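You operate a simulated robot arm through the tools that you are given. There is no shell and no other tool. Be economical: measure what you need, move in short steps, check, and stop when the job is done.

You run a simulated robot arm. Do the job below in one go: nothing can be reset, and whatever is moved stays where it is left.

Task
Switch light box P23 to Full, then plate its drawing's right tint.
Fine: switch on, dial at Full; then lay two of the four ticketed panes on the box, one on the other in that field, their depths of blue and amber adding up to its print; the other two and the drawing stay put.

Only the result counts: the job must be done as asked and must still hold three seconds after the hand-in. Knocking over, shifting, dropping, spilling or breaking anything else fails it.

Robot
A 7-joint arm with a two-finger parallel gripper on a trunk, on a base that drives. Base frame: it is fixed to the floor where the robot stands at the start and does not move with it; the origin is under the middle of the robot, x ahead of it, y to its left, z up. Readings come in mm, degrees, newtons and seconds.
With the tool pointing down near the work surface it reaches from about 280 to 640 mm from the robot's upright axis, wherever it stands. Its first joint turns from -166.0 to 166.0 degrees. Places, roughly: blue dial [400, -100, 800]; blue switch [500, 0, 800]; long bar [900, 300, 1000]; pane (16x15x2 cm) [700, 100, 1000]; plate (13x14x2 cm) [600, 0, 1000]. Payload 1.57 kg.
The TCP is the grasp point between the finger pads, 30 mm short of the fingertips. In the tool frame z runs along the fingers and y along their closing line. Largest opening 80 mm; finger width 17, thickness 12; the body of the gripper, 40 by 82 mm, starts 80 mm behind the TCP.
Orientation is that of the tool frame in the base frame, as a unit quaternion [w, x, y, z]. With the fingers straight down and closing along the base's y, the tool's x points along the base's -x, its y along +y and its z along -z.

Tools
- The arm moves only by the tool drive_tool. Its argument "steps" is a list of rows, each an object (a shift or turn left out is 0, a gripper value left out holds the last) with "dp": the shift along the tool's x, y, z in mm, a list of three; "rotation": the turn, a rotation vector about the tool's x, y, z in degrees, a list of three; "fingers": the finger opening in mm, from 0 to 80. In form: [{"dp": [tx, ty, tz], "rotation": [ax, ay, az], "fingers": fingers}, ...]. A call has 1 to 20 rows; each row shifts and turns the commanded pose from where the row before left it, along the tool's axes as they then stand. Each row takes 0.2 s and may step no farther than 50 mm and 8.6 degrees from the row before; otherwise, or with a gripper value out of range, the whole call is refused. A pose out of reach is approached as far as the arm can. The call stops where the force on the tool passes 40 N (or 10 N more than at its start, if that is more) or the arm is blocked; 0.2 s more then pass. Each finger travels about 72 mm/s and halts on what it meets, pressing with about 26 N; the grip force reading is that of the motor and also rises with nothing between the fingers. The clock runs only during rows and for 0.2 s after the last one: add rows that do not move to give the fingers time. It gives the time, the measured TCP pose, the force on the tool (base axes), the opening and the grip force at its end, in the units of the frame above (readings bear some noise), with the torque about the TCP (base axes, N m) and any sound that the robot's microphone picked up, and new pictures: "pictures" is both (left out), scene, wrist or none.
- Cameras (640 x 400 px; columns grow to the right, rows downward): "scene" is now at [225.8, -1.6, 1468]; the picture's right is [-0.01, -1.00, 0.00], its down [-0.93, 0.01, -0.37] and it looks along [0.37, -0.00, -0.93] (base axes); focal length 254 px, centre (320, 200). "wrist" rides on the gripper at [72, -7, -122] in the tool frame; the picture's right is [0.09, 1.00, 0.00], its down [-0.84, 0.08, -0.54] and it looks along [-0.54, 0.05, 0.84] (tool axes); focal length 238 px, centre (320, 200). There is no depth. A picture from a camera that has moved, and an enlarged one, comes with that camera's place and axes in the base frame and with its lens.
- move_column(by): slides the trunk up (or, below 0, down) by that many mm; the arm and the scene camera ride with it, the base frame stays. It gives what a move gives, with no picture.
- base_move(legs): drives the robot by 1 to 6 legs, each [ahead, left, turn to the left] in mm, mm and degrees, along the robot's own axes; the way and the turn of a leg run together, so that a leg with both is an arc; at most 1500 mm and 180 degrees a leg. The arm and the cameras ride along, it lands a little off, and it stops where it bumps. It gives what a move gives, and a new picture of the scene camera.
- head_to(pan, tilt): turns the head with the scene camera to pan (to the left, within 86 degrees either way) and tilt (down, from -29 to 69), counted from straight ahead of the robot. It gives what a move gives, and a new picture of the scene camera.
- inspect(camera, box): a new picture of the part [left, top, right, bottom] of that camera's present view, enlarged. The clock stands still meanwhile.
- finish_job(): hands the job in; it is judged then, once.

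Go step by step. Nothing tells you exact positions but the pictures and the camera data: compare them with the known pose of the tool, close in by small moves and look again before you grip or let go. The budget is 120 turns and 260 pictures, counting those below and the enlarged ones. Unless the task says otherwise, let go and move clear before handing in, and close with one line.

The tools are called after "Request:" by a JSON object that holds its "op" and its "data". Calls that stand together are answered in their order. drive_tool: Moves the arm, as the interface text tells. Its arguments: {"type":"object","properties":{"steps":{"type":"array"},"pictures":{"type":"string","enum":["both","scene","wrist","none"]}},"required":["steps"]} The other tools are called the same way: move_column (by) slides the trunk up or down; base_move (legs) drives the base; head_to (pan, tilt) turns the head that bears the scene camera; inspect (camera, box) takes an enlarged picture of a part of a camera's view; finish_job () hands the job in.

At the start:

```text
t: 0.0
tcp_pos: [369.0, 24.4, 1208.6]
tool_rot: [0.0, 0.0, 1.0, 0.0]
wrist_force: [0.7, 0.9, -0.1]
torque: [0.0, -0.01, 0.02]
gripper_width: 80.0
grasp_force: 0.0
trunk travel left (down, up): [-725.0, 265.0]
robot x, y, heading: [-0.0, -0.4, 0.0]
head pan, tilt: [-0.6, 68.1]
```

scene: 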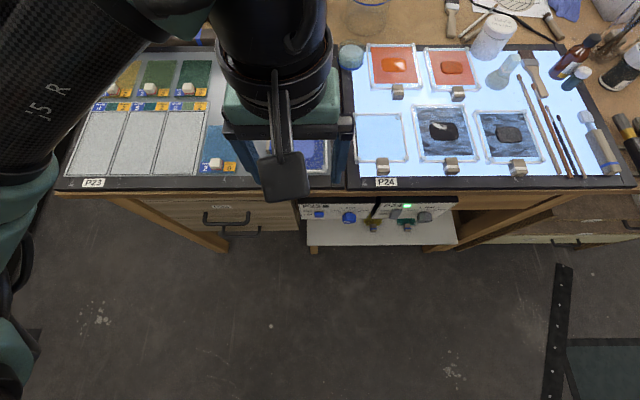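
wrist: 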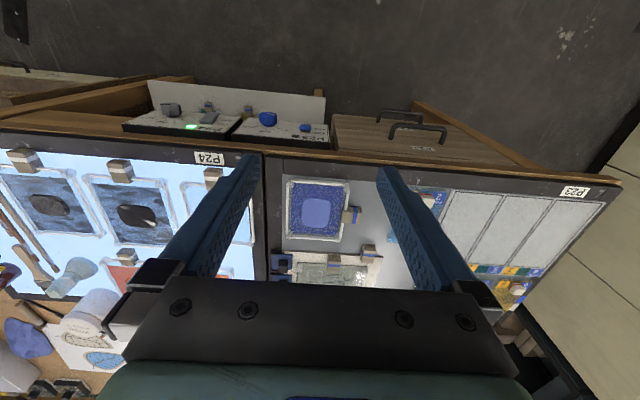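

I see light box P23 at left (off) and P24 at right (on), with a control shelf below the front edge. I'll look closer at the boxes and controls first.

Request:
{"op": "inspect", "data": {"camera": "scene", "box": [60, 40, 260, 190]}}

Request:
{"op": "inspect", "data": {"camera": "scene", "box": [290, 180, 470, 260]}}

Request:
{"op": "inspect", "data": {"camera": "wrist", "box": [260, 140, 640, 320]}}

Request:
{"op": "inspect", "data": {"camera": "wrist", "box": [120, 70, 340, 170]}}

```text
2.67 times, centred on (160, 115) of scene
camera zoom: at [225.8, -1.6, 1468.0], right [-0.01, -1.0, 0.0], down [-0.93, 0.01, -0.37], along [0.37, 0.0, -0.93], focal length 677 px, centre (747, 427)
```

zoom: 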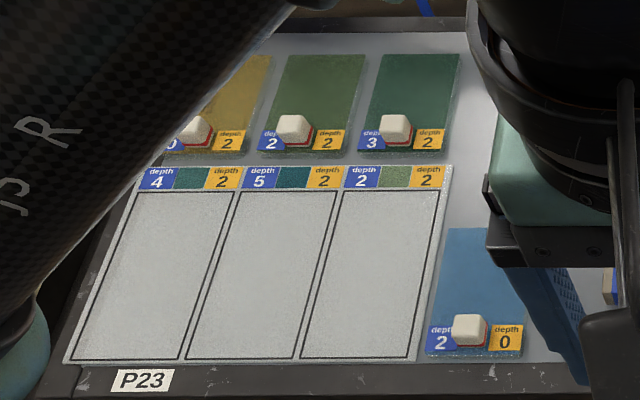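

```text
3.56 times, centred on (380, 220) of scene
camera zoom: at [225.8, -1.6, 1468.0], right [-0.01, -1.0, 0.0], down [-0.93, 0.01, -0.37], along [0.37, 0.0, -0.93], focal length 902 px, centre (107, 129)
```

zoom: 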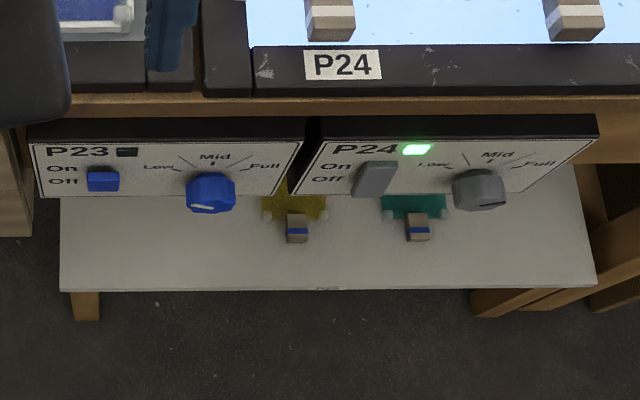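

```text
1.68 times, centred on (450, 230) of wrist
camera zoom: at [297.4, 19.0, 1331.4], right [-0.09, 1.0, 0.0], down [0.84, 0.08, 0.54], along [0.54, 0.05, -0.84], focal length 401 px, centre (101, 150)
```

zoom: 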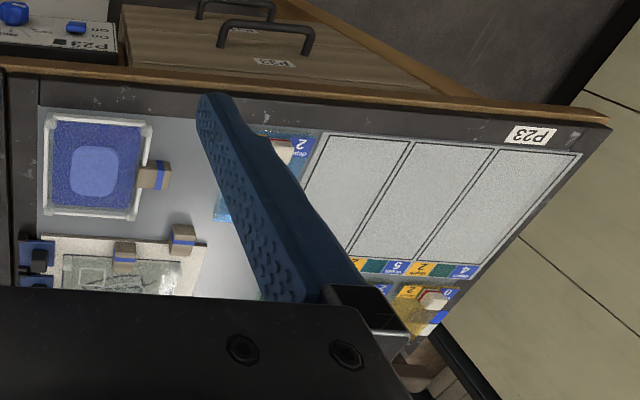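

```text
2.91 times, centred on (230, 120) of wrist
camera zoom: at [297.4, 19.0, 1331.4], right [-0.09, 1.0, 0.0], down [0.84, 0.08, 0.54], along [0.54, 0.05, -0.84], focal length 693 px, centre (582, 433)
```

zoom: 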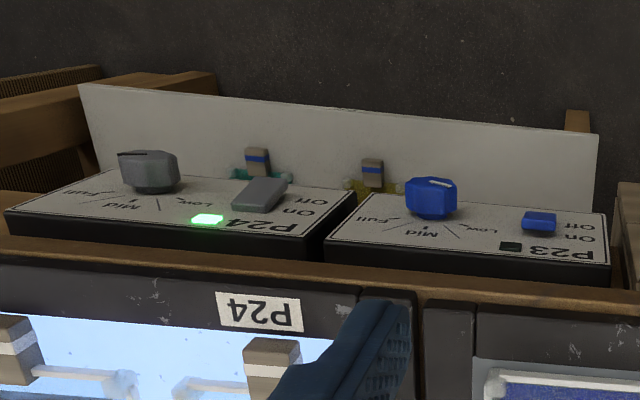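

P23's right field asks for blue 2 and amber 2. The candidates are the amber pane (0/2, still to confirm) and the blue pane (2/0). I'll move the arm left over the box to get better views.

Request:
{"op": "drive_tool", "data": {"steps": [{"dp": [0, -50, 0]}, {"dp": [0, -50, 0]}, {"dp": [0, -50, 0]}, {"dp": [0, -50, 0]}, {"dp": [0, -50, 0]}]}}

```text
t: 1.2
tcp_pos: [369.8, -226.6, 1208.0]
tool_rot: [0.0, 0.0, 1.0, 0.001]
wrist_force: [0.0, -0.1, -0.3]
torque: [0.01, -0.01, -0.02]
gripper_width: 80.1
grasp_force: 0.0
trunk travel left (down, up): [-725.0, 265.0]
robot x, y, heading: [0.3, -2.6, 0.1]
head pan, tilt: [-0.6, 68.1]
camera scene: at [225.9, -3.0, 1468.0], right [-0.01, -1.0, 0.0], down [-0.93, 0.01, -0.37], along [0.37, 0.0, -0.93], focal length 254 px, centre (320, 200)
camera wrist: at [297.8, -232.7, 1330.6], right [-0.09, 1.0, 0.0], down [0.84, 0.08, 0.54], along [0.54, 0.05, -0.84], focal length 238 px, centre (320, 200)
```

scene: 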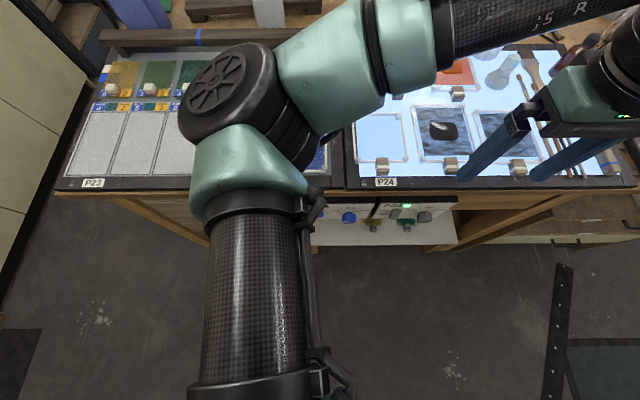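
wrist: 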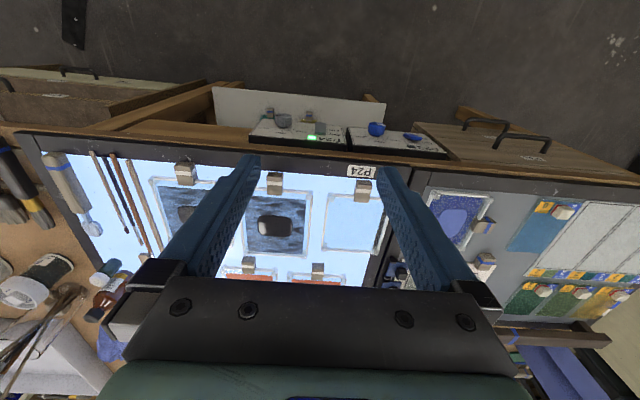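

The boxes' surface triangulates to about z = 970, and the P23 dial to about [445, -85, 780]. The panel faces the robot steeply. Before backing off to view and work on the panel, I'll check that the space behind is free.

Request:
{"op": "head_to", "data": {"pan": 86, "tilt": 40}}

Request:
{"op": "head_to", "data": {"pan": -86, "tilt": 40}}

```text
t: 2.8
tcp_pos: [368.6, -223.8, 1209.6]
tool_rot: [0.0, 0.0, 1.0, 0.0]
wrist_force: [0.3, 0.7, 0.6]
torque: [0.01, 0.02, -0.01]
gripper_width: 80.0
grasp_force: 0.1
trunk travel left (down, up): [-725.0, 265.0]
robot x, y, heading: [-1.0, -2.6, 0.0]
head pan, tilt: [85.9, 40.0]
camera scene: at [175.2, 83.7, 1503.5], right [1.0, -0.07, 0.0], down [-0.05, -0.64, -0.77], along [0.05, 0.76, -0.64], focal length 254 px, centre (320, 200)
```

scene: 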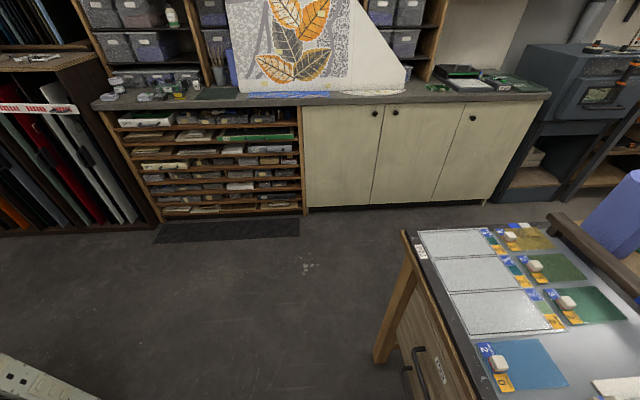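

```text
t: 5.4
tcp_pos: [370.0, -224.4, 1208.1]
tool_rot: [0.0, 0.0, 1.0, 0.0]
wrist_force: [-0.6, -0.8, 0.1]
torque: [-0.01, 0.03, -0.01]
gripper_width: 79.9
grasp_force: 0.0
trunk travel left (down, up): [-725.0, 265.0]
robot x, y, heading: [0.9, 3.5, 0.2]
head pan, tilt: [-85.9, 40.0]
camera scene: at [175.2, -85.9, 1503.5], right [-1.0, -0.07, 0.0], down [-0.05, 0.64, -0.77], along [0.05, -0.76, -0.64], focal length 254 px, centre (320, 200)
```

scene: 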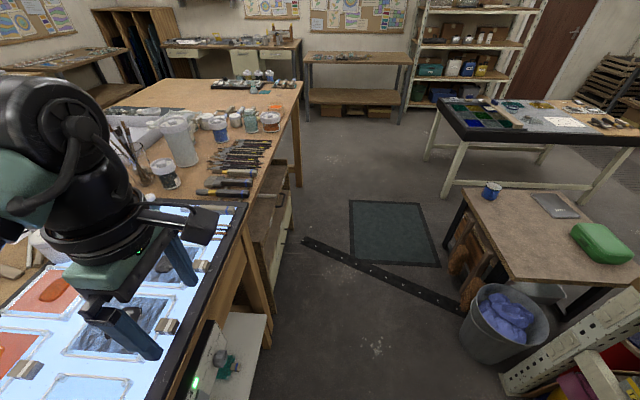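

It's clear behind for about 600 mm. I'll back off 250 mm and lower the trunk for a front view of the controls.

Request:
{"op": "base_move", "data": {"legs": [[-270, 0, 0]]}}

Request:
{"op": "move_column", "data": {"by": -350}}

Request:
{"op": "head_to", "data": {"pan": 0, "tilt": 35}}

```text
t: 7.3
tcp_pos: [100.7, -225.5, 1208.9]
tool_rot: [0.001, 0.002, 1.0, 0.0]
wrist_force: [-0.7, 0.7, 0.5]
torque: [0.02, 0.01, 0.0]
gripper_width: 80.0
grasp_force: 0.1
trunk travel left (down, up): [-725.0, 265.0]
robot x, y, heading: [-267.2, 3.4, -0.3]
head pan, tilt: [-85.9, 40.0]
camera scene: at [-94.0, -86.0, 1503.5], right [-1.0, -0.07, 0.0], down [-0.04, 0.64, -0.77], along [0.05, -0.76, -0.64], focal length 254 px, centre (320, 200)
```

scene: 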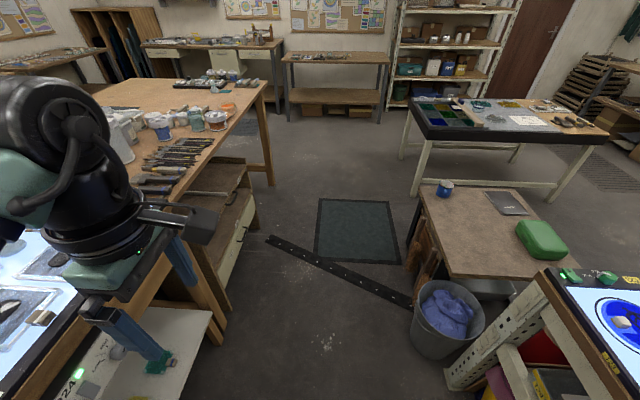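

```text
t: 10.7
tcp_pos: [100.3, -224.6, 858.5]
tool_rot: [0.0, 0.002, 1.0, 0.0]
wrist_force: [0.5, 0.5, -0.3]
torque: [-0.02, 0.01, 0.02]
gripper_width: 80.1
grasp_force: 0.0
trunk travel left (down, up): [-375.0, 615.0]
robot x, y, heading: [-265.6, 0.3, -0.3]
head pan, tilt: [-85.9, 40.0]
```

```text
t: 12.3
tcp_pos: [99.8, -225.2, 860.2]
tool_rot: [0.0, 0.001, 1.0, 0.0]
wrist_force: [1.1, 0.0, 0.2]
torque: [-0.01, 0.0, 0.01]
gripper_width: 80.1
grasp_force: 0.0
trunk travel left (down, up): [-375.0, 615.0]
robot x, y, heading: [-269.1, 0.4, -0.0]
head pan, tilt: [0.0, 35.0]
camera scene: at [-11.3, -1.6, 1161.1], right [0.0, -1.0, 0.0], down [-0.57, 0.0, -0.82], along [0.82, 0.0, -0.57], focal length 254 px, centre (320, 200)
```

scene: 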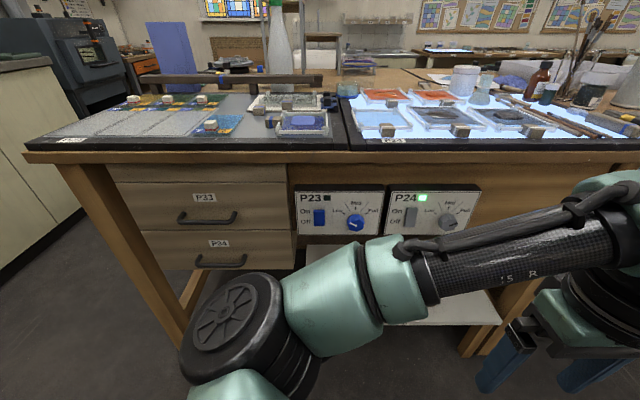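

Request:
{"op": "inspect", "data": {"camera": "scene", "box": [285, 175, 405, 250]}}

Request:
{"op": "inspect", "data": {"camera": "scene", "box": [50, 80, 350, 170]}}

```text
5.33 times, centred on (345, 212) of scene
camera zoom: at [-11.3, -1.6, 1161.1], right [0.0, -1.0, 0.0], down [-0.57, 0.0, -0.82], along [0.82, 0.0, -0.57], focal length 1353 px, centre (187, 133)
```

zoom: 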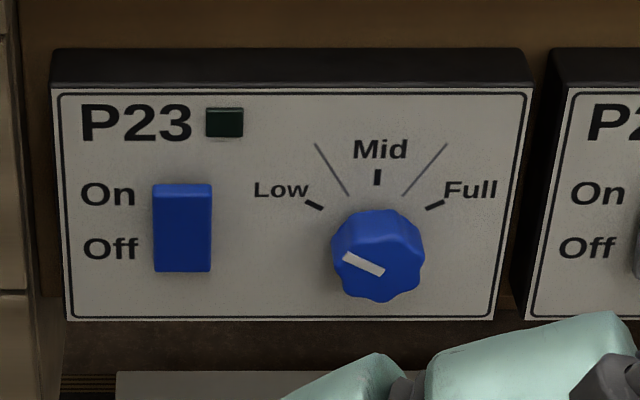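

```text
2.13 times, centred on (200, 125) of scene
camera zoom: at [-11.3, -1.6, 1161.1], right [0.0, -1.0, 0.0], down [-0.57, 0.0, -0.82], along [0.82, 0.0, -0.57], focal length 541 px, centre (576, 360)
```

zoom: 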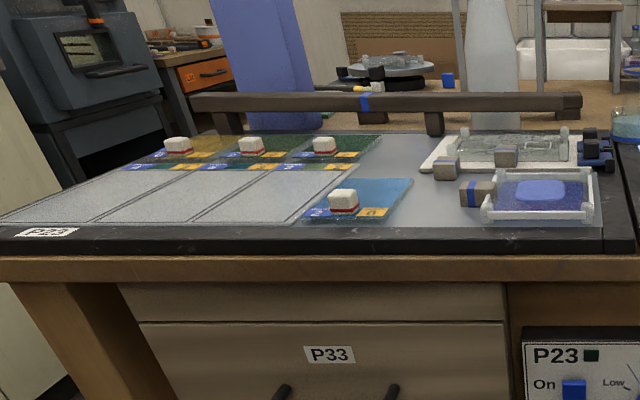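

The panel face is nearly vertical at about x = 464. The switch is a rocker at y≈0, z≈758–807, now Off. The dial is at [~445, -85, 775] with its pointer at Low. I'll bring the tool in front of it and turn it to point forward.

Request:
{"op": "drive_tool", "data": {"steps": [{"dp": [-20, 45, 0], "fingers": 0}, {"dp": [-20, 45, 0]}, {"dp": [-20, 45, 0]}, {"dp": [-20, 45, 0]}, {"dp": [-20, 45, 0]}, {"rotation": [0, -8.5, 0]}, {"rotation": [0, -8.5, 0]}, {"rotation": [0, -8.5, 0]}, {"rotation": [0, -8.5, 0]}, {"rotation": [0, -8.5, 0]}, {"rotation": [0, -8.5, 0]}, {"rotation": [0, -8.5, 0]}, {"rotation": [0, -8.5, 0]}, {"rotation": [0, -8.5, 0]}, {"rotation": [0, -8.5, 0]}, {"rotation": [0, -5, 0]}]}}

```text
t: 15.7
tcp_pos: [221.0, -1.0, 855.4]
tool_rot: [0.708, 0.0, 0.707, -0.001]
wrist_force: [0.2, -0.7, 0.3]
torque: [-0.01, 0.03, -0.02]
gripper_width: 0.0
grasp_force: 21.3
out of reach, approached as far as the arm can: row 12, 13
trunk travel left (down, up): [-375.0, 615.0]
robot x, y, heading: [-271.3, 0.3, -0.2]
head pan, tilt: [0.0, 35.0]
camera scene: at [-11.3, -1.6, 1161.1], right [0.0, -1.0, 0.0], down [-0.57, 0.0, -0.82], along [0.82, 0.0, -0.57], focal length 254 px, centre (320, 200)
camera wrist: at [100.0, -6.5, 783.5], right [0.0, 1.0, -0.09], down [-0.54, 0.08, 0.84], along [0.84, 0.05, 0.54], focal length 238 px, centre (320, 200)
```

scene: 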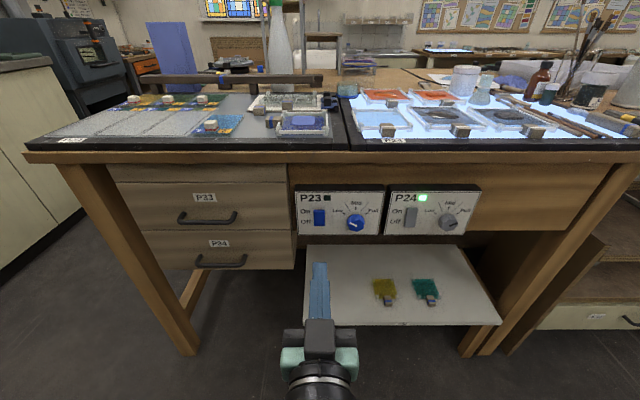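
wrist: 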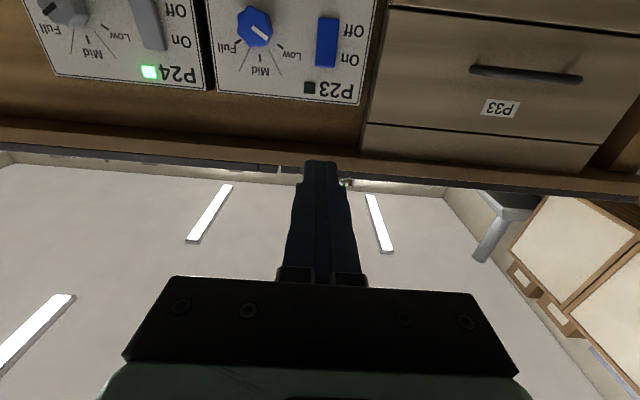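

The forward pose is reached. The wrist view confirms the rocker at y≈1, z 753–803 and the dial at y≈-85, z≈773. I'll line up with the rocker's upper half.

Request:
{"op": "drive_tool", "data": {"steps": [{"dp": [20, 0, 40]}, {"dp": [20, 0, 40]}, {"dp": [20, 0, 40]}, {"dp": [0, 0, 40]}]}}

```text
t: 16.7
tcp_pos: [382.1, -1.8, 793.3]
tool_rot: [0.707, 0.001, 0.708, -0.001]
wrist_force: [-0.4, 0.0, 0.3]
torque: [-0.01, 0.02, -0.03]
gripper_width: 0.3
grasp_force: 20.8
trunk travel left (down, up): [-375.0, 615.0]
robot x, y, heading: [-265.6, 0.6, -0.4]
head pan, tilt: [0.0, 35.0]
camera scene: at [-11.2, -1.5, 1161.0], right [0.0, -1.0, 0.0], down [-0.57, 0.0, -0.82], along [0.82, 0.0, -0.57], focal length 254 px, centre (320, 200)
camera wrist: at [260.7, -7.6, 721.7], right [0.0, 1.0, -0.09], down [-0.54, 0.08, 0.84], along [0.84, 0.05, 0.54], focal length 238 px, centre (320, 200)
```

scene: 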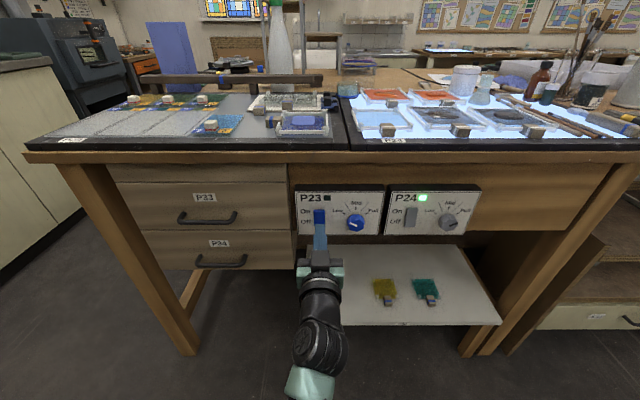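
wrist: 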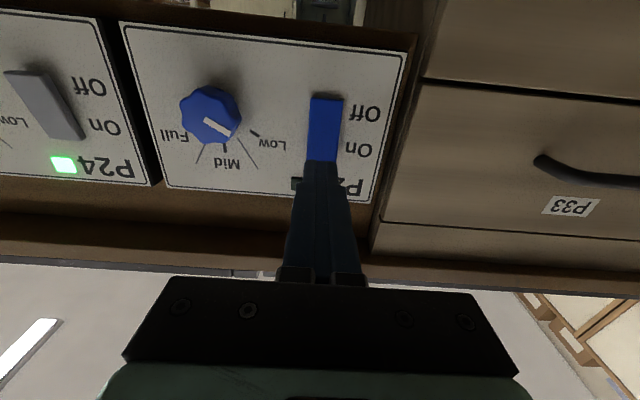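

The tip is aimed at the rocker's upper half. I'm pressing forward in small steps.

Request:
{"op": "drive_tool", "data": {"steps": [{"dp": [0, 3, 10]}, {"dp": [0, 0, 10]}, {"dp": [0, 0, 6]}, {"dp": [0, 0, 4]}, {"dp": [0, 0, 4]}, {"dp": [0, 0, 4]}], "pictures": "both"}}

```text
t: 18.1
tcp_pos: [419.9, 1.7, 795.4]
tool_rot: [0.707, 0.0, 0.707, 0.0]
wrist_force: [-0.1, 0.8, -0.2]
torque: [0.02, -0.03, 0.01]
gripper_width: 0.1
grasp_force: 21.3
trunk travel left (down, up): [-375.0, 615.0]
robot x, y, heading: [-269.7, 1.5, -0.3]
head pan, tilt: [0.0, 35.0]
camera scene: at [-11.4, -1.5, 1161.1], right [0.0, -1.0, 0.0], down [-0.57, 0.0, -0.82], along [0.82, 0.0, -0.57], focal length 254 px, centre (320, 200)
camera wrist: at [298.0, -4.5, 723.4], right [0.0, 1.0, -0.09], down [-0.54, 0.08, 0.84], along [0.84, 0.05, 0.54], focal length 238 px, centre (320, 200)
```

scene: 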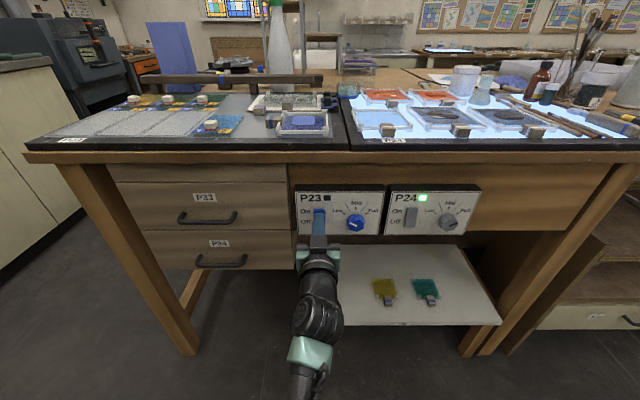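
wrist: 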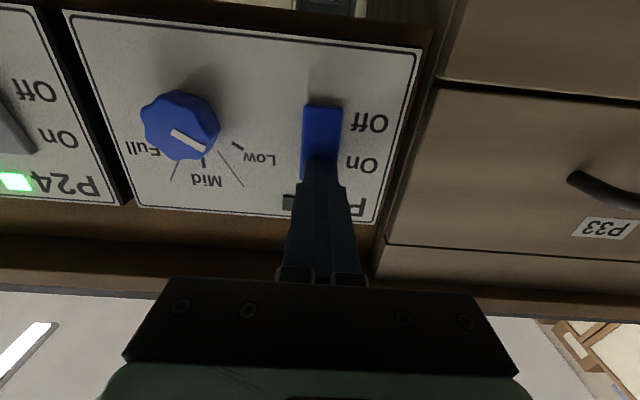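

No contact yet with the tip at x≈450, so I'll keep going slowly.

Request:
{"op": "drive_tool", "data": {"steps": [{"dp": [0, 0, 3]}, {"dp": [0, 0, 3]}, {"dp": [0, 0, 3]}, {"dp": [0, 0, 3]}, {"dp": [0, 0, 3]}], "pictures": "both"}}

```text
t: 18.8
tcp_pos: [423.1, 1.2, 795.2]
tool_rot: [0.708, 0.001, 0.707, 0.0]
wrist_force: [-20.5, 1.2, 2.7]
torque: [0.07, 0.1, 0.06]
gripper_width: 0.1
grasp_force: 20.7
trunk travel left (down, up): [-375.0, 615.0]
robot x, y, heading: [-270.7, -0.8, -0.0]
head pan, tilt: [0.0, 35.0]
stopped in row 3: the force on the tool passed its limit at 49 N (the readings are from after the stop); the commanded pose is now the measured one
camera scene: at [-14.3, -1.2, 1161.7], right [0.0, -1.0, 0.0], down [-0.57, 0.0, -0.82], along [0.82, 0.0, -0.57], focal length 254 px, centre (320, 200)
camera wrist: at [300.9, -4.3, 724.1], right [0.0, 1.0, -0.09], down [-0.54, 0.08, 0.84], along [0.84, 0.05, 0.54], focal length 238 px, centre (320, 200)
```

scene: 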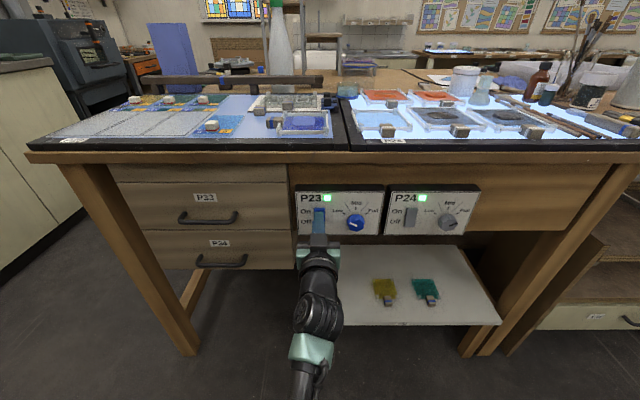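
wrist: 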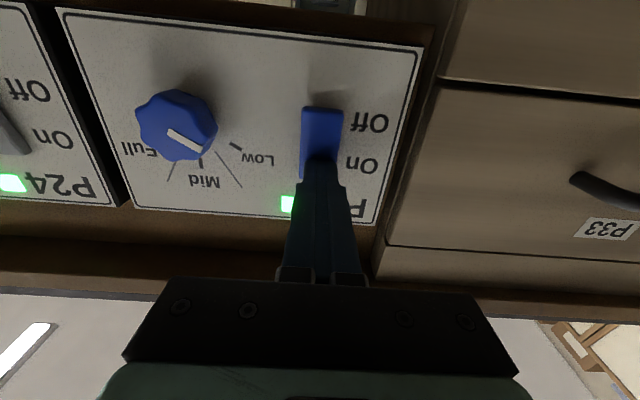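

P23 is on (green lamp). Next I'll back off, shift in front of the dial, open the fingers and pre-roll -60°.

Request:
{"op": "drive_tool", "data": {"steps": [{"dp": [0, 0, -35]}, {"dp": [0, 0, -35]}, {"dp": [10, -43, 0], "fingers": 64}, {"dp": [11, -43, 0]}, {"rotation": [0, 0, -8.5]}, {"rotation": [0, 0, -8.5]}, {"rotation": [0, 0, -8.5]}, {"rotation": [0, 0, -8.5]}, {"rotation": [0, 0, -8.5]}, {"rotation": [0, 0, -8.5]}, {"rotation": [0, 0, -8.5]}], "pictures": "both"}}

Request:
{"op": "inspect", "data": {"camera": "scene", "box": [285, 175, 405, 250]}}

```text
t: 21.2
tcp_pos: [354.5, -84.5, 772.9]
tool_rot: [0.612, -0.352, 0.616, -0.35]
wrist_force: [-0.1, -0.7, 0.6]
torque: [0.02, 0.01, 0.0]
gripper_width: 64.3
grasp_force: 0.1
trunk travel left (down, up): [-375.0, 615.0]
robot x, y, heading: [-271.5, -1.0, -0.4]
head pan, tilt: [0.0, 35.0]
camera scene: at [-12.0, -1.4, 1161.1], right [0.0, -1.0, 0.0], down [-0.57, 0.0, -0.82], along [0.82, 0.0, -0.57], focal length 254 px, centre (320, 200)
camera wrist: at [232.3, -148.8, 742.7], right [0.0, 0.42, -0.91], down [-0.54, 0.76, 0.36], along [0.84, 0.49, 0.23], focal length 238 px, centre (320, 200)
```

scene: 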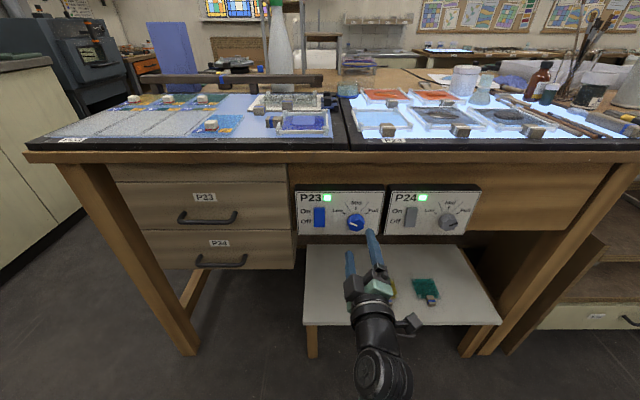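
wrist: 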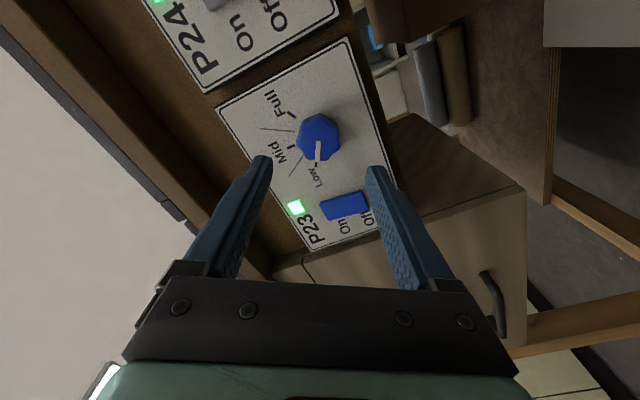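

```text
5.33 times, centred on (345, 212) of scene
camera zoom: at [-12.0, -1.4, 1161.1], right [0.0, -1.0, 0.0], down [-0.57, 0.0, -0.82], along [0.82, 0.0, -0.57], focal length 1353 px, centre (187, 133)
```

zoom: 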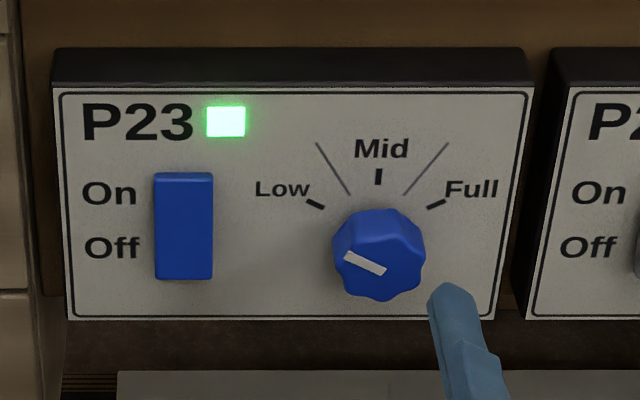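

The dial is centred in front of the gripper. I'll advance and grip it.

Request:
{"op": "drive_tool", "data": {"steps": [{"dp": [0, 0, 25]}, {"dp": [0, 0, 25]}, {"dp": [0, 0, 10]}, {"dp": [0, 0, 7]}, {"fingers": 25}, {}, {}], "pictures": "both"}}

```text
t: 22.8
tcp_pos: [421.9, -85.2, 772.9]
tool_rot: [0.613, -0.349, 0.615, -0.351]
wrist_force: [5.9, -2.2, 4.5]
torque: [0.01, -0.17, -0.09]
gripper_width: 36.8
grasp_force: 43.8
trunk travel left (down, up): [-375.0, 615.0]
robot x, y, heading: [-270.3, -2.0, -0.2]
head pan, tilt: [0.0, 35.0]
camera scene: at [-11.9, -1.6, 1161.1], right [0.0, -1.0, 0.0], down [-0.57, 0.0, -0.82], along [0.82, 0.0, -0.57], focal length 254 px, centre (320, 200)
camera wrist: at [299.3, -149.7, 742.9], right [0.0, 0.43, -0.9], down [-0.54, 0.76, 0.36], along [0.84, 0.49, 0.23], focal length 238 px, centre (320, 200)
```

scene: 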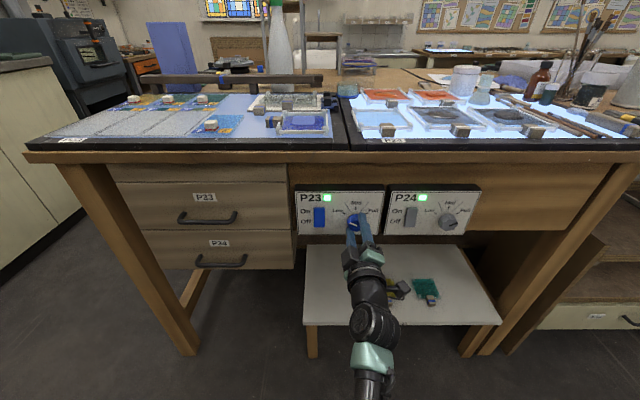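
wrist: 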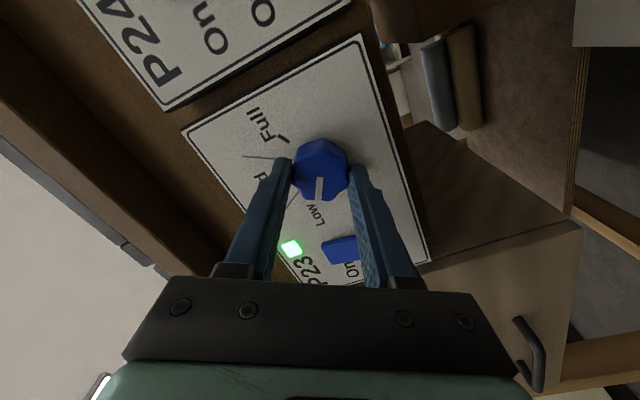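

The dial is gripped. I'm turning it clockwise by about 119°.

Request:
{"op": "drive_tool", "data": {"steps": [{"rotation": [0, 0, 8.5]}, {"rotation": [0, 0, 8.5]}, {"rotation": [0, 0, 8.5]}, {"rotation": [0, 0, 8.5]}, {"rotation": [0, 0, 8.5]}, {"rotation": [0, 0, 8.5]}, {"rotation": [0, 0, 8.5]}, {"rotation": [0, 0, 8.5]}, {"rotation": [0, 0, 8.5]}, {"rotation": [0, 0, 8.5]}, {"rotation": [0, 0, 8.5]}, {"rotation": [0, 0, 8.5]}, {"rotation": [0, 0, 8.5]}, {"rotation": [0, 0, 8.5]}], "pictures": "both"}}

```text
t: 25.8
tcp_pos: [420.7, -86.7, 774.0]
tool_rot: [0.614, 0.354, 0.611, 0.352]
wrist_force: [15.7, -15.6, 10.2]
torque: [0.03, -0.14, -0.18]
gripper_width: 37.4
grasp_force: 43.5
trunk travel left (down, up): [-375.0, 615.0]
robot x, y, heading: [-269.4, -0.3, -0.3]
head pan, tilt: [0.0, 35.0]
camera scene: at [-12.0, -2.4, 1161.0], right [0.0, -1.0, 0.0], down [-0.57, 0.0, -0.82], along [0.82, 0.0, -0.57], focal length 254 px, centre (320, 200)
camera wrist: at [299.7, -26.6, 731.5], right [0.0, 0.58, 0.81], down [-0.55, -0.68, 0.49], along [0.84, -0.45, 0.31], focal length 238 px, centre (320, 200)
```

scene: 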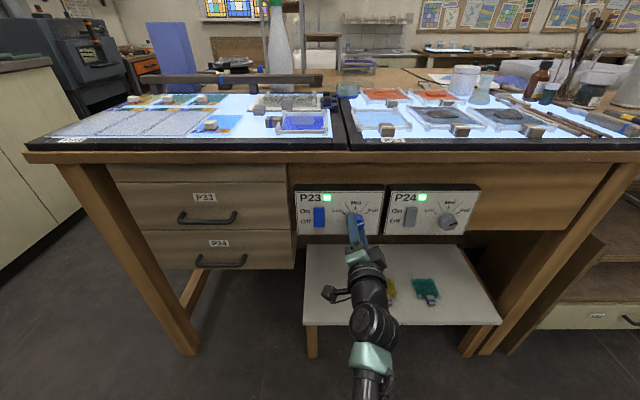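
wrist: 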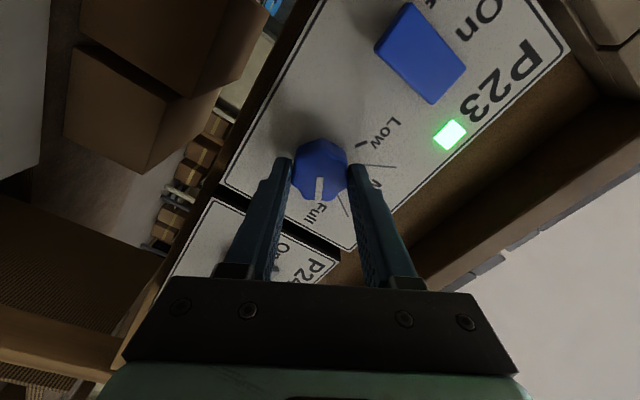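

The box has brightened and the pointer looks to be at Full. I'll release, back off and check.

Request:
{"op": "drive_tool", "data": {"steps": [{"fingers": 64}, {}, {"dp": [0, 0, -30]}, {"dp": [0, 0, -40]}, {"dp": [0, 0, -40]}, {"dp": [0, 0, -40]}], "pictures": "none"}}

Request:
{"op": "inspect", "data": {"camera": "scene", "box": [285, 175, 405, 250]}}

```text
t: 27.2
tcp_pos: [270.7, -83.2, 773.9]
tool_rot: [0.613, 0.351, 0.615, 0.351]
wrist_force: [-0.3, 0.2, 0.2]
torque: [-0.02, 0.0, 0.0]
gripper_width: 64.2
grasp_force: 0.0
trunk travel left (down, up): [-375.0, 615.0]
robot x, y, heading: [-271.0, 1.1, -0.2]
head pan, tilt: [0.0, 35.0]
```

```text
5.33 times, centred on (345, 212) of scene
camera zoom: at [-12.1, -1.4, 1161.1], right [0.0, -1.0, 0.0], down [-0.57, 0.0, -0.82], along [0.82, 0.0, -0.57], focal length 1353 px, centre (187, 133)
```

zoom: 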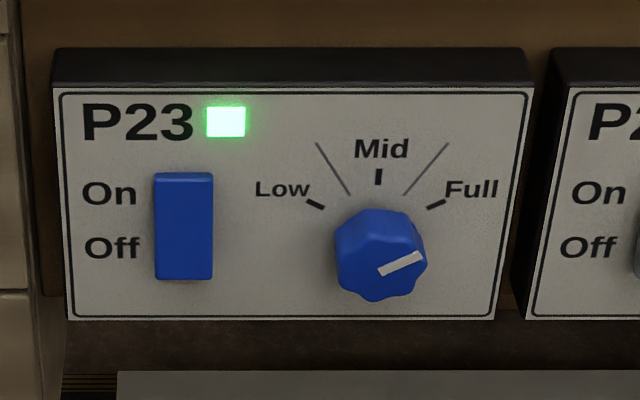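

The dial is at Full. Now I'll bring the tool back to pointing down, then raise the trunk.

Request:
{"op": "drive_tool", "data": {"steps": [{"rotation": [0, 0, -8.5]}, {"rotation": [0, 0, -8.5]}, {"rotation": [0, 0, -8.5]}, {"rotation": [0, 0, -8.5]}, {"rotation": [0, 0, -8.5]}, {"rotation": [0, 0, -8.5]}, {"rotation": [0, 0, -8.5], "dp": [-30, 0, 0]}, {"rotation": [0, 8.5, 0]}, {"rotation": [0, 8.5, 0]}, {"rotation": [0, 8.5, 0]}, {"rotation": [0, 8.5, 0]}, {"rotation": [0, 8.5, 0]}, {"rotation": [0, 8.5, 0]}, {"rotation": [0, 8.5, 0]}, {"rotation": [0, 8.5, 0]}, {"rotation": [0, 8.5, 0]}, {"rotation": [0, 8.5, 0]}, {"rotation": [0, 5, 0]}], "pictures": "none"}}

Request:
{"op": "move_column", "data": {"by": 420}}

```text
t: 31.0
tcp_pos: [274.1, -87.1, 807.3]
tool_rot: [0.089, -0.001, 0.996, 0.001]
wrist_force: [0.6, 0.3, 0.0]
torque: [0.02, 0.0, -0.02]
gripper_width: 64.2
grasp_force: 0.1
out of reach, approached as far as the arm can: row 14, 15
trunk travel left (down, up): [-375.0, 615.0]
robot x, y, heading: [-267.9, 2.2, -0.2]
head pan, tilt: [0.0, 35.0]
```

```text
refused: 420 is not a number from -400 to 400
```

Request:
{"op": "move_column", "data": {"by": 380}}

Request:
{"op": "drive_tool", "data": {"steps": [{"rotation": [0, 5.1, 0]}, {"rotation": [0, 5.1, 0]}], "pictures": "wrist"}}

Request:
{"op": "head_to", "data": {"pan": 30, "tilt": 40}}

```text
t: 34.6
tcp_pos: [275.1, -86.2, 1188.6]
tool_rot: [0.09, -0.001, 0.996, 0.001]
wrist_force: [0.1, -1.0, -0.6]
torque: [0.01, 0.05, -0.01]
gripper_width: 63.8
grasp_force: 0.1
trunk travel left (down, up): [-755.0, 235.0]
robot x, y, heading: [-266.8, 0.3, 0.0]
head pan, tilt: [0.0, 35.0]
```

```text
t: 35.2
tcp_pos: [274.0, -87.5, 1187.7]
tool_rot: [0.002, 0.0, 1.0, 0.001]
wrist_force: [0.6, 0.6, -0.5]
torque: [0.02, 0.01, -0.03]
gripper_width: 63.9
grasp_force: 0.1
trunk travel left (down, up): [-755.0, 235.0]
robot x, y, heading: [-272.3, 0.6, -0.1]
head pan, tilt: [0.0, 35.0]
camera wrist: at [202.7, -93.9, 1309.9], right [-0.09, 1.0, 0.0], down [0.84, 0.08, 0.54], along [0.54, 0.05, -0.84], focal length 238 px, centre (320, 200)
```

wrist: 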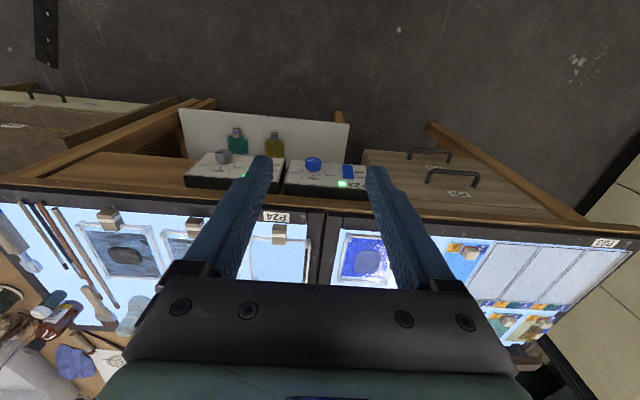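

```text
t: 36.2
tcp_pos: [274.4, -86.7, 1188.6]
tool_rot: [0.002, -0.001, 1.0, 0.0]
wrist_force: [0.3, -0.5, -0.5]
torque: [0.01, -0.02, -0.01]
gripper_width: 63.9
grasp_force: 0.1
trunk travel left (down, up): [-755.0, 235.0]
robot x, y, heading: [-269.4, -0.7, -0.1]
head pan, tilt: [30.0, 40.0]
camera scene: at [-26.2, 41.1, 1533.5], right [0.5, -0.87, 0.0], down [-0.56, -0.32, -0.77], along [0.66, 0.38, -0.64], focal length 254 px, centre (320, 200)
```

scene: 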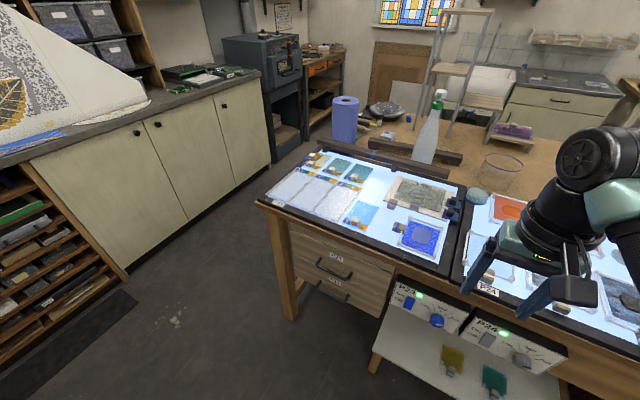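

I'm driving left and forward to get both panes and the field in reach.

Request:
{"op": "base_move", "data": {"legs": [[0, 400, 0], [330, 0, 0]]}}

Request:
{"op": "head_to", "data": {"pan": 0, "tilt": 60}}

```text
t: 40.5
tcp_pos: [610.4, 307.1, 1189.7]
tool_rot: [0.002, 0.002, 1.0, 0.001]
wrist_force: [0.1, -0.1, 0.7]
torque: [0.01, 0.05, 0.0]
gripper_width: 64.1
grasp_force: 0.1
trunk travel left (down, up): [-755.0, 235.0]
robot x, y, heading: [70.1, 398.8, -0.4]
head pan, tilt: [30.0, 40.0]
camera scene: at [311.1, 436.8, 1533.5], right [0.49, -0.87, 0.0], down [-0.56, -0.32, -0.77], along [0.67, 0.38, -0.64], focal length 254 px, centre (320, 200)
```

scene: 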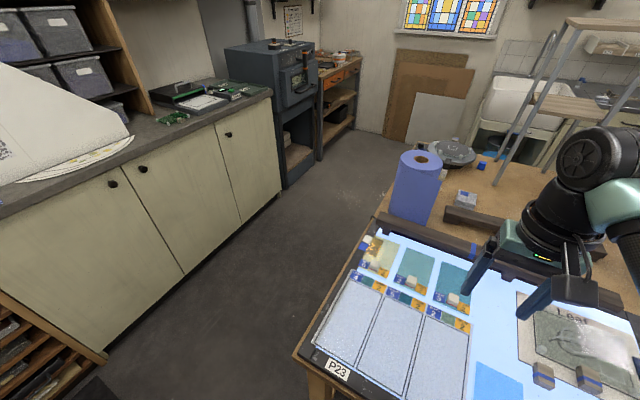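

```text
t: 41.5
tcp_pos: [610.9, 306.5, 1187.8]
tool_rot: [0.001, 0.002, 1.0, 0.001]
wrist_force: [-0.2, 0.5, 0.6]
torque: [0.03, 0.01, -0.02]
gripper_width: 64.0
grasp_force: 0.2
trunk travel left (down, up): [-755.0, 235.0]
robot x, y, heading: [69.0, 398.0, -0.4]
head pan, tilt: [0.0, 60.0]
camera scene: at [303.6, 394.4, 1506.8], right [-0.01, -1.0, 0.0], down [-0.87, 0.01, -0.5], along [0.5, 0.0, -0.87], focal length 254 px, centre (320, 200)
```

scene: 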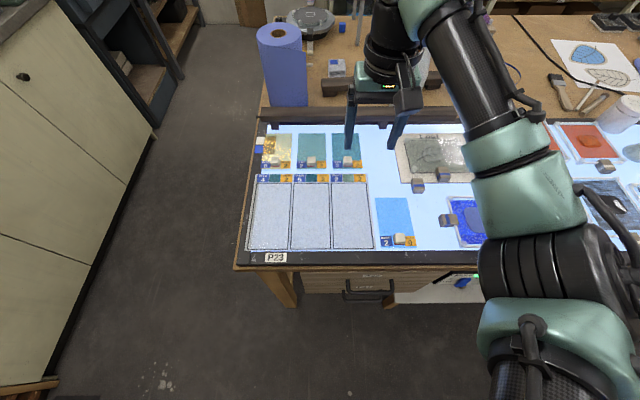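

Request:
{"op": "inspect", "data": {"camera": "scene", "box": [240, 110, 400, 210]}}

Request:
{"op": "inspect", "data": {"camera": "scene", "box": [320, 170, 440, 245]}}

Request:
{"op": "drive_tool", "data": {"steps": [{}], "pictures": "wrist"}}

```text
4.00 times, centred on (320, 160) of scene
camera zoom: at [303.6, 394.4, 1506.8], right [-0.01, -1.0, 0.0], down [-0.87, 0.01, -0.5], along [0.5, 0.0, -0.87], focal length 1015 px, centre (320, 360)
```

zoom: 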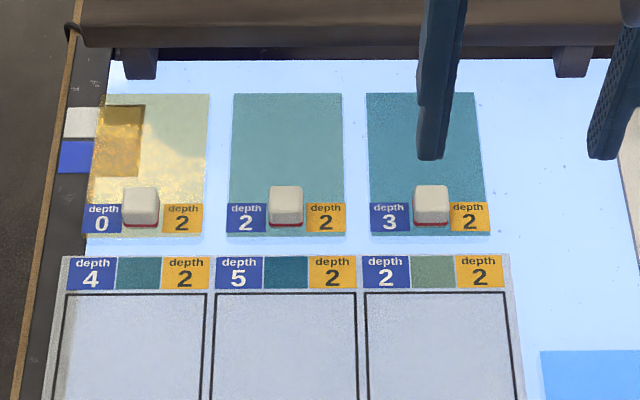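

```text
5.33 times, centred on (380, 208) of scene
camera zoom: at [303.6, 394.4, 1506.8], right [-0.01, -1.0, 0.0], down [-0.87, 0.01, -0.5], along [0.5, 0.0, -0.87], focal length 1353 px, centre (0, 160)
```

zoom: 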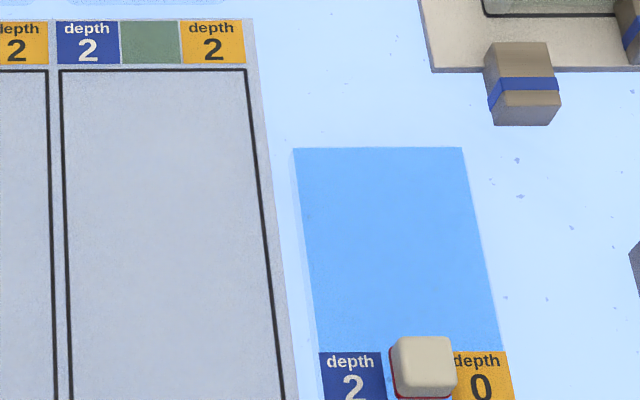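

```text
t: 41.9
tcp_pos: [611.0, 307.5, 1187.5]
tool_rot: [0.002, 0.002, 1.0, 0.001]
wrist_force: [0.4, 0.7, -0.1]
torque: [-0.01, -0.01, 0.02]
gripper_width: 64.1
grasp_force: 0.0
trunk travel left (down, up): [-755.0, 235.0]
robot x, y, heading: [68.7, 396.8, -0.5]
head pan, tilt: [0.0, 60.0]
camera wrist: at [538.8, 300.3, 1310.0], right [-0.09, 1.0, 0.0], down [0.83, 0.07, 0.55], along [0.54, 0.05, -0.84], focal length 238 px, centre (320, 200)
```

wrist: 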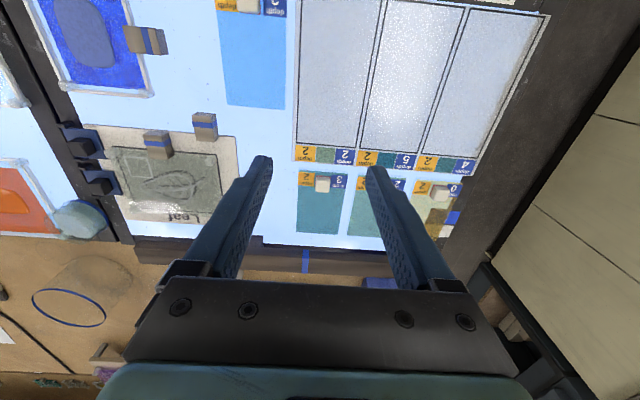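

The amber pane is confirmed 0/2. A block seems to be at or under its left edge, so I'll take the wrist camera closer.

Request:
{"op": "drive_tool", "data": {"steps": [{"dp": [0, 45, 0]}, {"dp": [0, 45, 0]}, {"dp": [0, 45, 20]}, {"dp": [0, 45, 20]}], "pictures": "wrist"}}

Request:
{"op": "inspect", "data": {"camera": "wrist", "box": [250, 90, 410, 190]}}

Request:
{"op": "inspect", "data": {"camera": "scene", "box": [240, 120, 320, 170]}}

```text
t: 42.9
tcp_pos: [611.7, 488.6, 1148.9]
tool_rot: [0.002, 0.003, 1.0, 0.001]
wrist_force: [0.1, -0.3, -0.5]
torque: [0.05, -0.01, 0.0]
gripper_width: 64.0
grasp_force: 0.0
trunk travel left (down, up): [-755.0, 235.0]
robot x, y, heading: [64.5, 397.5, -0.4]
head pan, tilt: [0.0, 60.0]
camera wrist: at [540.0, 482.0, 1270.2], right [-0.09, 1.0, 0.0], down [0.83, 0.07, 0.55], along [0.54, 0.05, -0.84], focal length 238 px, centre (320, 200)
```

wrist: 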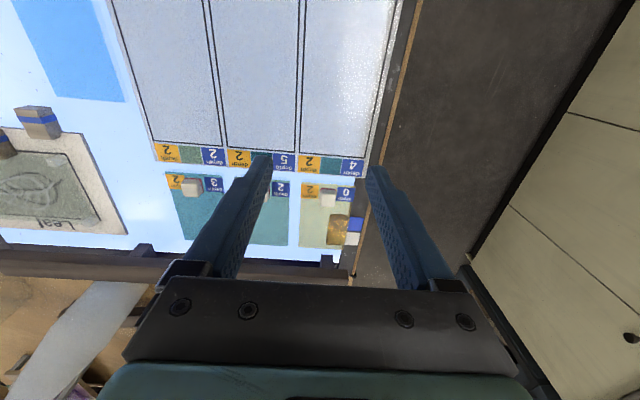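

```text
4.00 times, centred on (330, 140) of wrist
camera zoom: at [540.0, 482.0, 1270.2], right [-0.09, 1.0, 0.0], down [0.83, 0.07, 0.55], along [0.54, 0.05, -0.84], focal length 953 px, centre (280, 440)
```

zoom: 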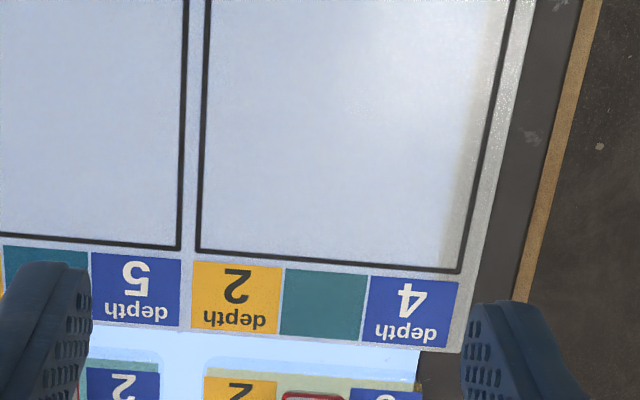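

```text
8.00 times, centred on (280, 145) of scene
camera zoom: at [303.8, 395.6, 1506.7], right [-0.01, -1.0, 0.0], down [-0.87, 0.01, -0.5], along [0.5, -0.01, -0.87], focal length 2030 px, centre (640, 640)
```

zoom: 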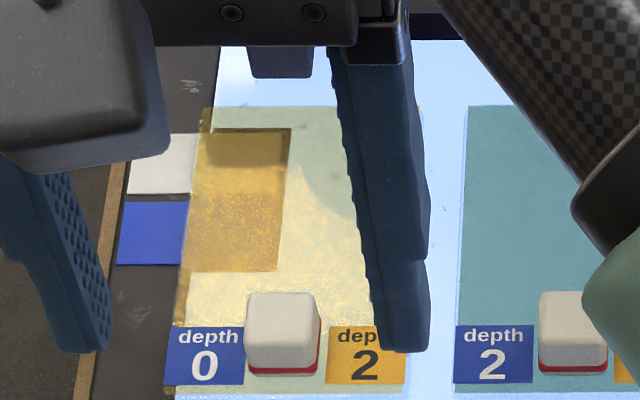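

Request:
{"op": "inspect", "data": {"camera": "wrist", "box": [280, 170, 380, 280]}}

Request:
{"op": "head_to", "data": {"pan": 40, "tilt": 50}}

```text
3.64 times, centred on (330, 225) of wrist
camera zoom: at [540.0, 482.0, 1270.2], right [-0.09, 1.0, 0.0], down [0.83, 0.07, 0.55], along [0.54, 0.05, -0.84], focal length 867 px, centre (284, 109)
```

zoom: 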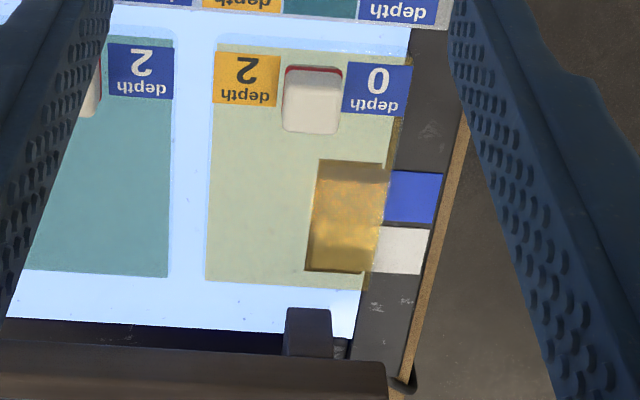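

```text
t: 43.9
tcp_pos: [613.9, 485.7, 1148.9]
tool_rot: [0.002, 0.003, 1.0, 0.0]
wrist_force: [0.6, 0.6, 0.2]
torque: [0.02, 0.01, -0.01]
gripper_width: 64.0
grasp_force: 0.1
trunk travel left (down, up): [-755.0, 235.0]
robot x, y, heading: [67.9, 400.1, -0.3]
head pan, tilt: [40.0, 50.0]
camera scene: at [296.4, 443.7, 1519.3], right [0.64, -0.77, 0.0], down [-0.59, -0.49, -0.64], along [0.5, 0.41, -0.77], focal length 254 px, centre (320, 200)
```

scene: 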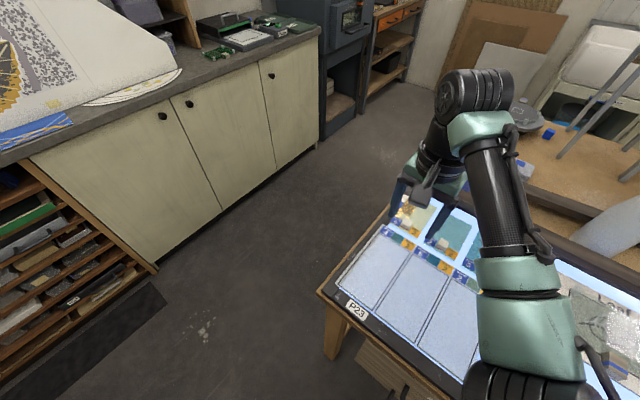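

The thing under the amber pane looks like flat swatch tape on the frame, so I'll lift straight up there. I'll take the blue pane first as the bottom one, and move above its knob.

Request:
{"op": "drive_tool", "data": {"steps": [{"dp": [18, -44.5, 0]}, {"dp": [18, -44.5, 10]}, {"dp": [18, -44.5, 17]}, {"dp": [18, -44.5, 17], "fingers": 50}, {"dp": [18, -44.5, 17]}, {"dp": [17, -44.5, 17]}], "pictures": "wrist"}}

Request:
{"op": "head_to", "data": {"pan": -15, "tilt": 65}}

```text
refused: row 3 steps farther than a row can; nothing moved
```

```text
t: 45.2
tcp_pos: [613.0, 485.2, 1149.4]
tool_rot: [0.001, 0.001, 1.0, 0.001]
wrist_force: [-0.1, 0.3, 0.6]
torque: [-0.01, 0.02, -0.01]
gripper_width: 64.3
grasp_force: 0.0
trunk travel left (down, up): [-755.0, 235.0]
robot x, y, heading: [64.5, 397.2, -0.7]
head pan, tilt: [-15.0, 65.0]
camera scene: at [295.5, 378.8, 1501.2], right [-0.27, -0.96, 0.0], down [-0.87, 0.24, -0.42], along [0.41, -0.11, -0.91], focal length 254 px, centre (320, 200)
```

scene: 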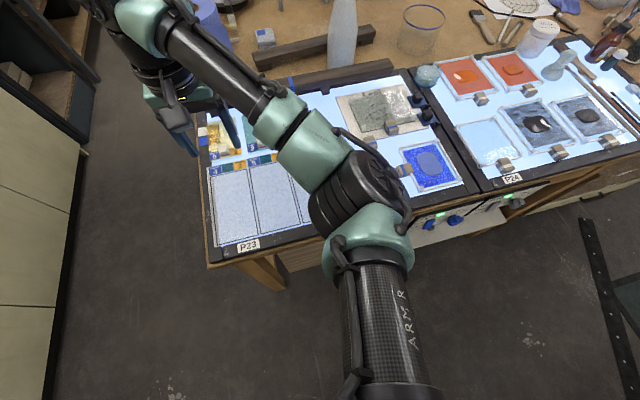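

Request:
{"op": "drive_tool", "data": {"steps": [{"dp": [16, -38, 0]}, {"dp": [16, -38, 10]}, {"dp": [16, -38, 15]}, {"dp": [15, -38, 15], "fingers": 50}, {"dp": [15, -38, 15]}, {"dp": [15, -38, 15]}, {"dp": [15, -38, 10]}], "pictures": "both"}}

```text
t: 46.8
tcp_pos: [503.3, 220.2, 1069.4]
tool_rot: [0.003, 0.001, 1.0, 0.001]
wrist_force: [1.1, 0.0, -1.1]
torque: [-0.01, -0.01, -0.01]
gripper_width: 49.9
grasp_force: 0.1
trunk travel left (down, up): [-755.0, 235.0]
robot x, y, heading: [67.1, 398.1, -0.5]
head pan, tilt: [-15.0, 65.0]
camera scene: at [295.0, 378.2, 1501.3], right [-0.27, -0.96, 0.0], down [-0.87, 0.24, -0.42], along [0.41, -0.11, -0.91], focal length 254 px, centre (320, 200)
camera wrist: at [431.5, 214.9, 1190.0], right [-0.09, 1.0, 0.0], down [0.83, 0.07, 0.55], along [0.54, 0.05, -0.84], focal length 238 px, centre (320, 200)
```

scene: 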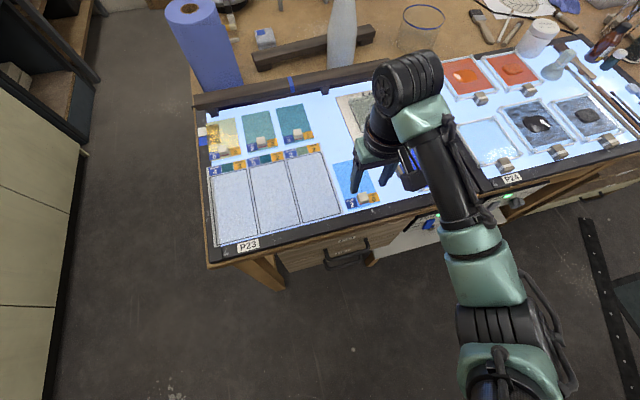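
wrist: 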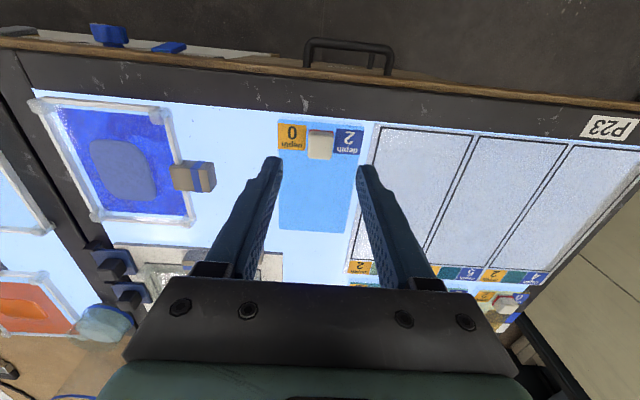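

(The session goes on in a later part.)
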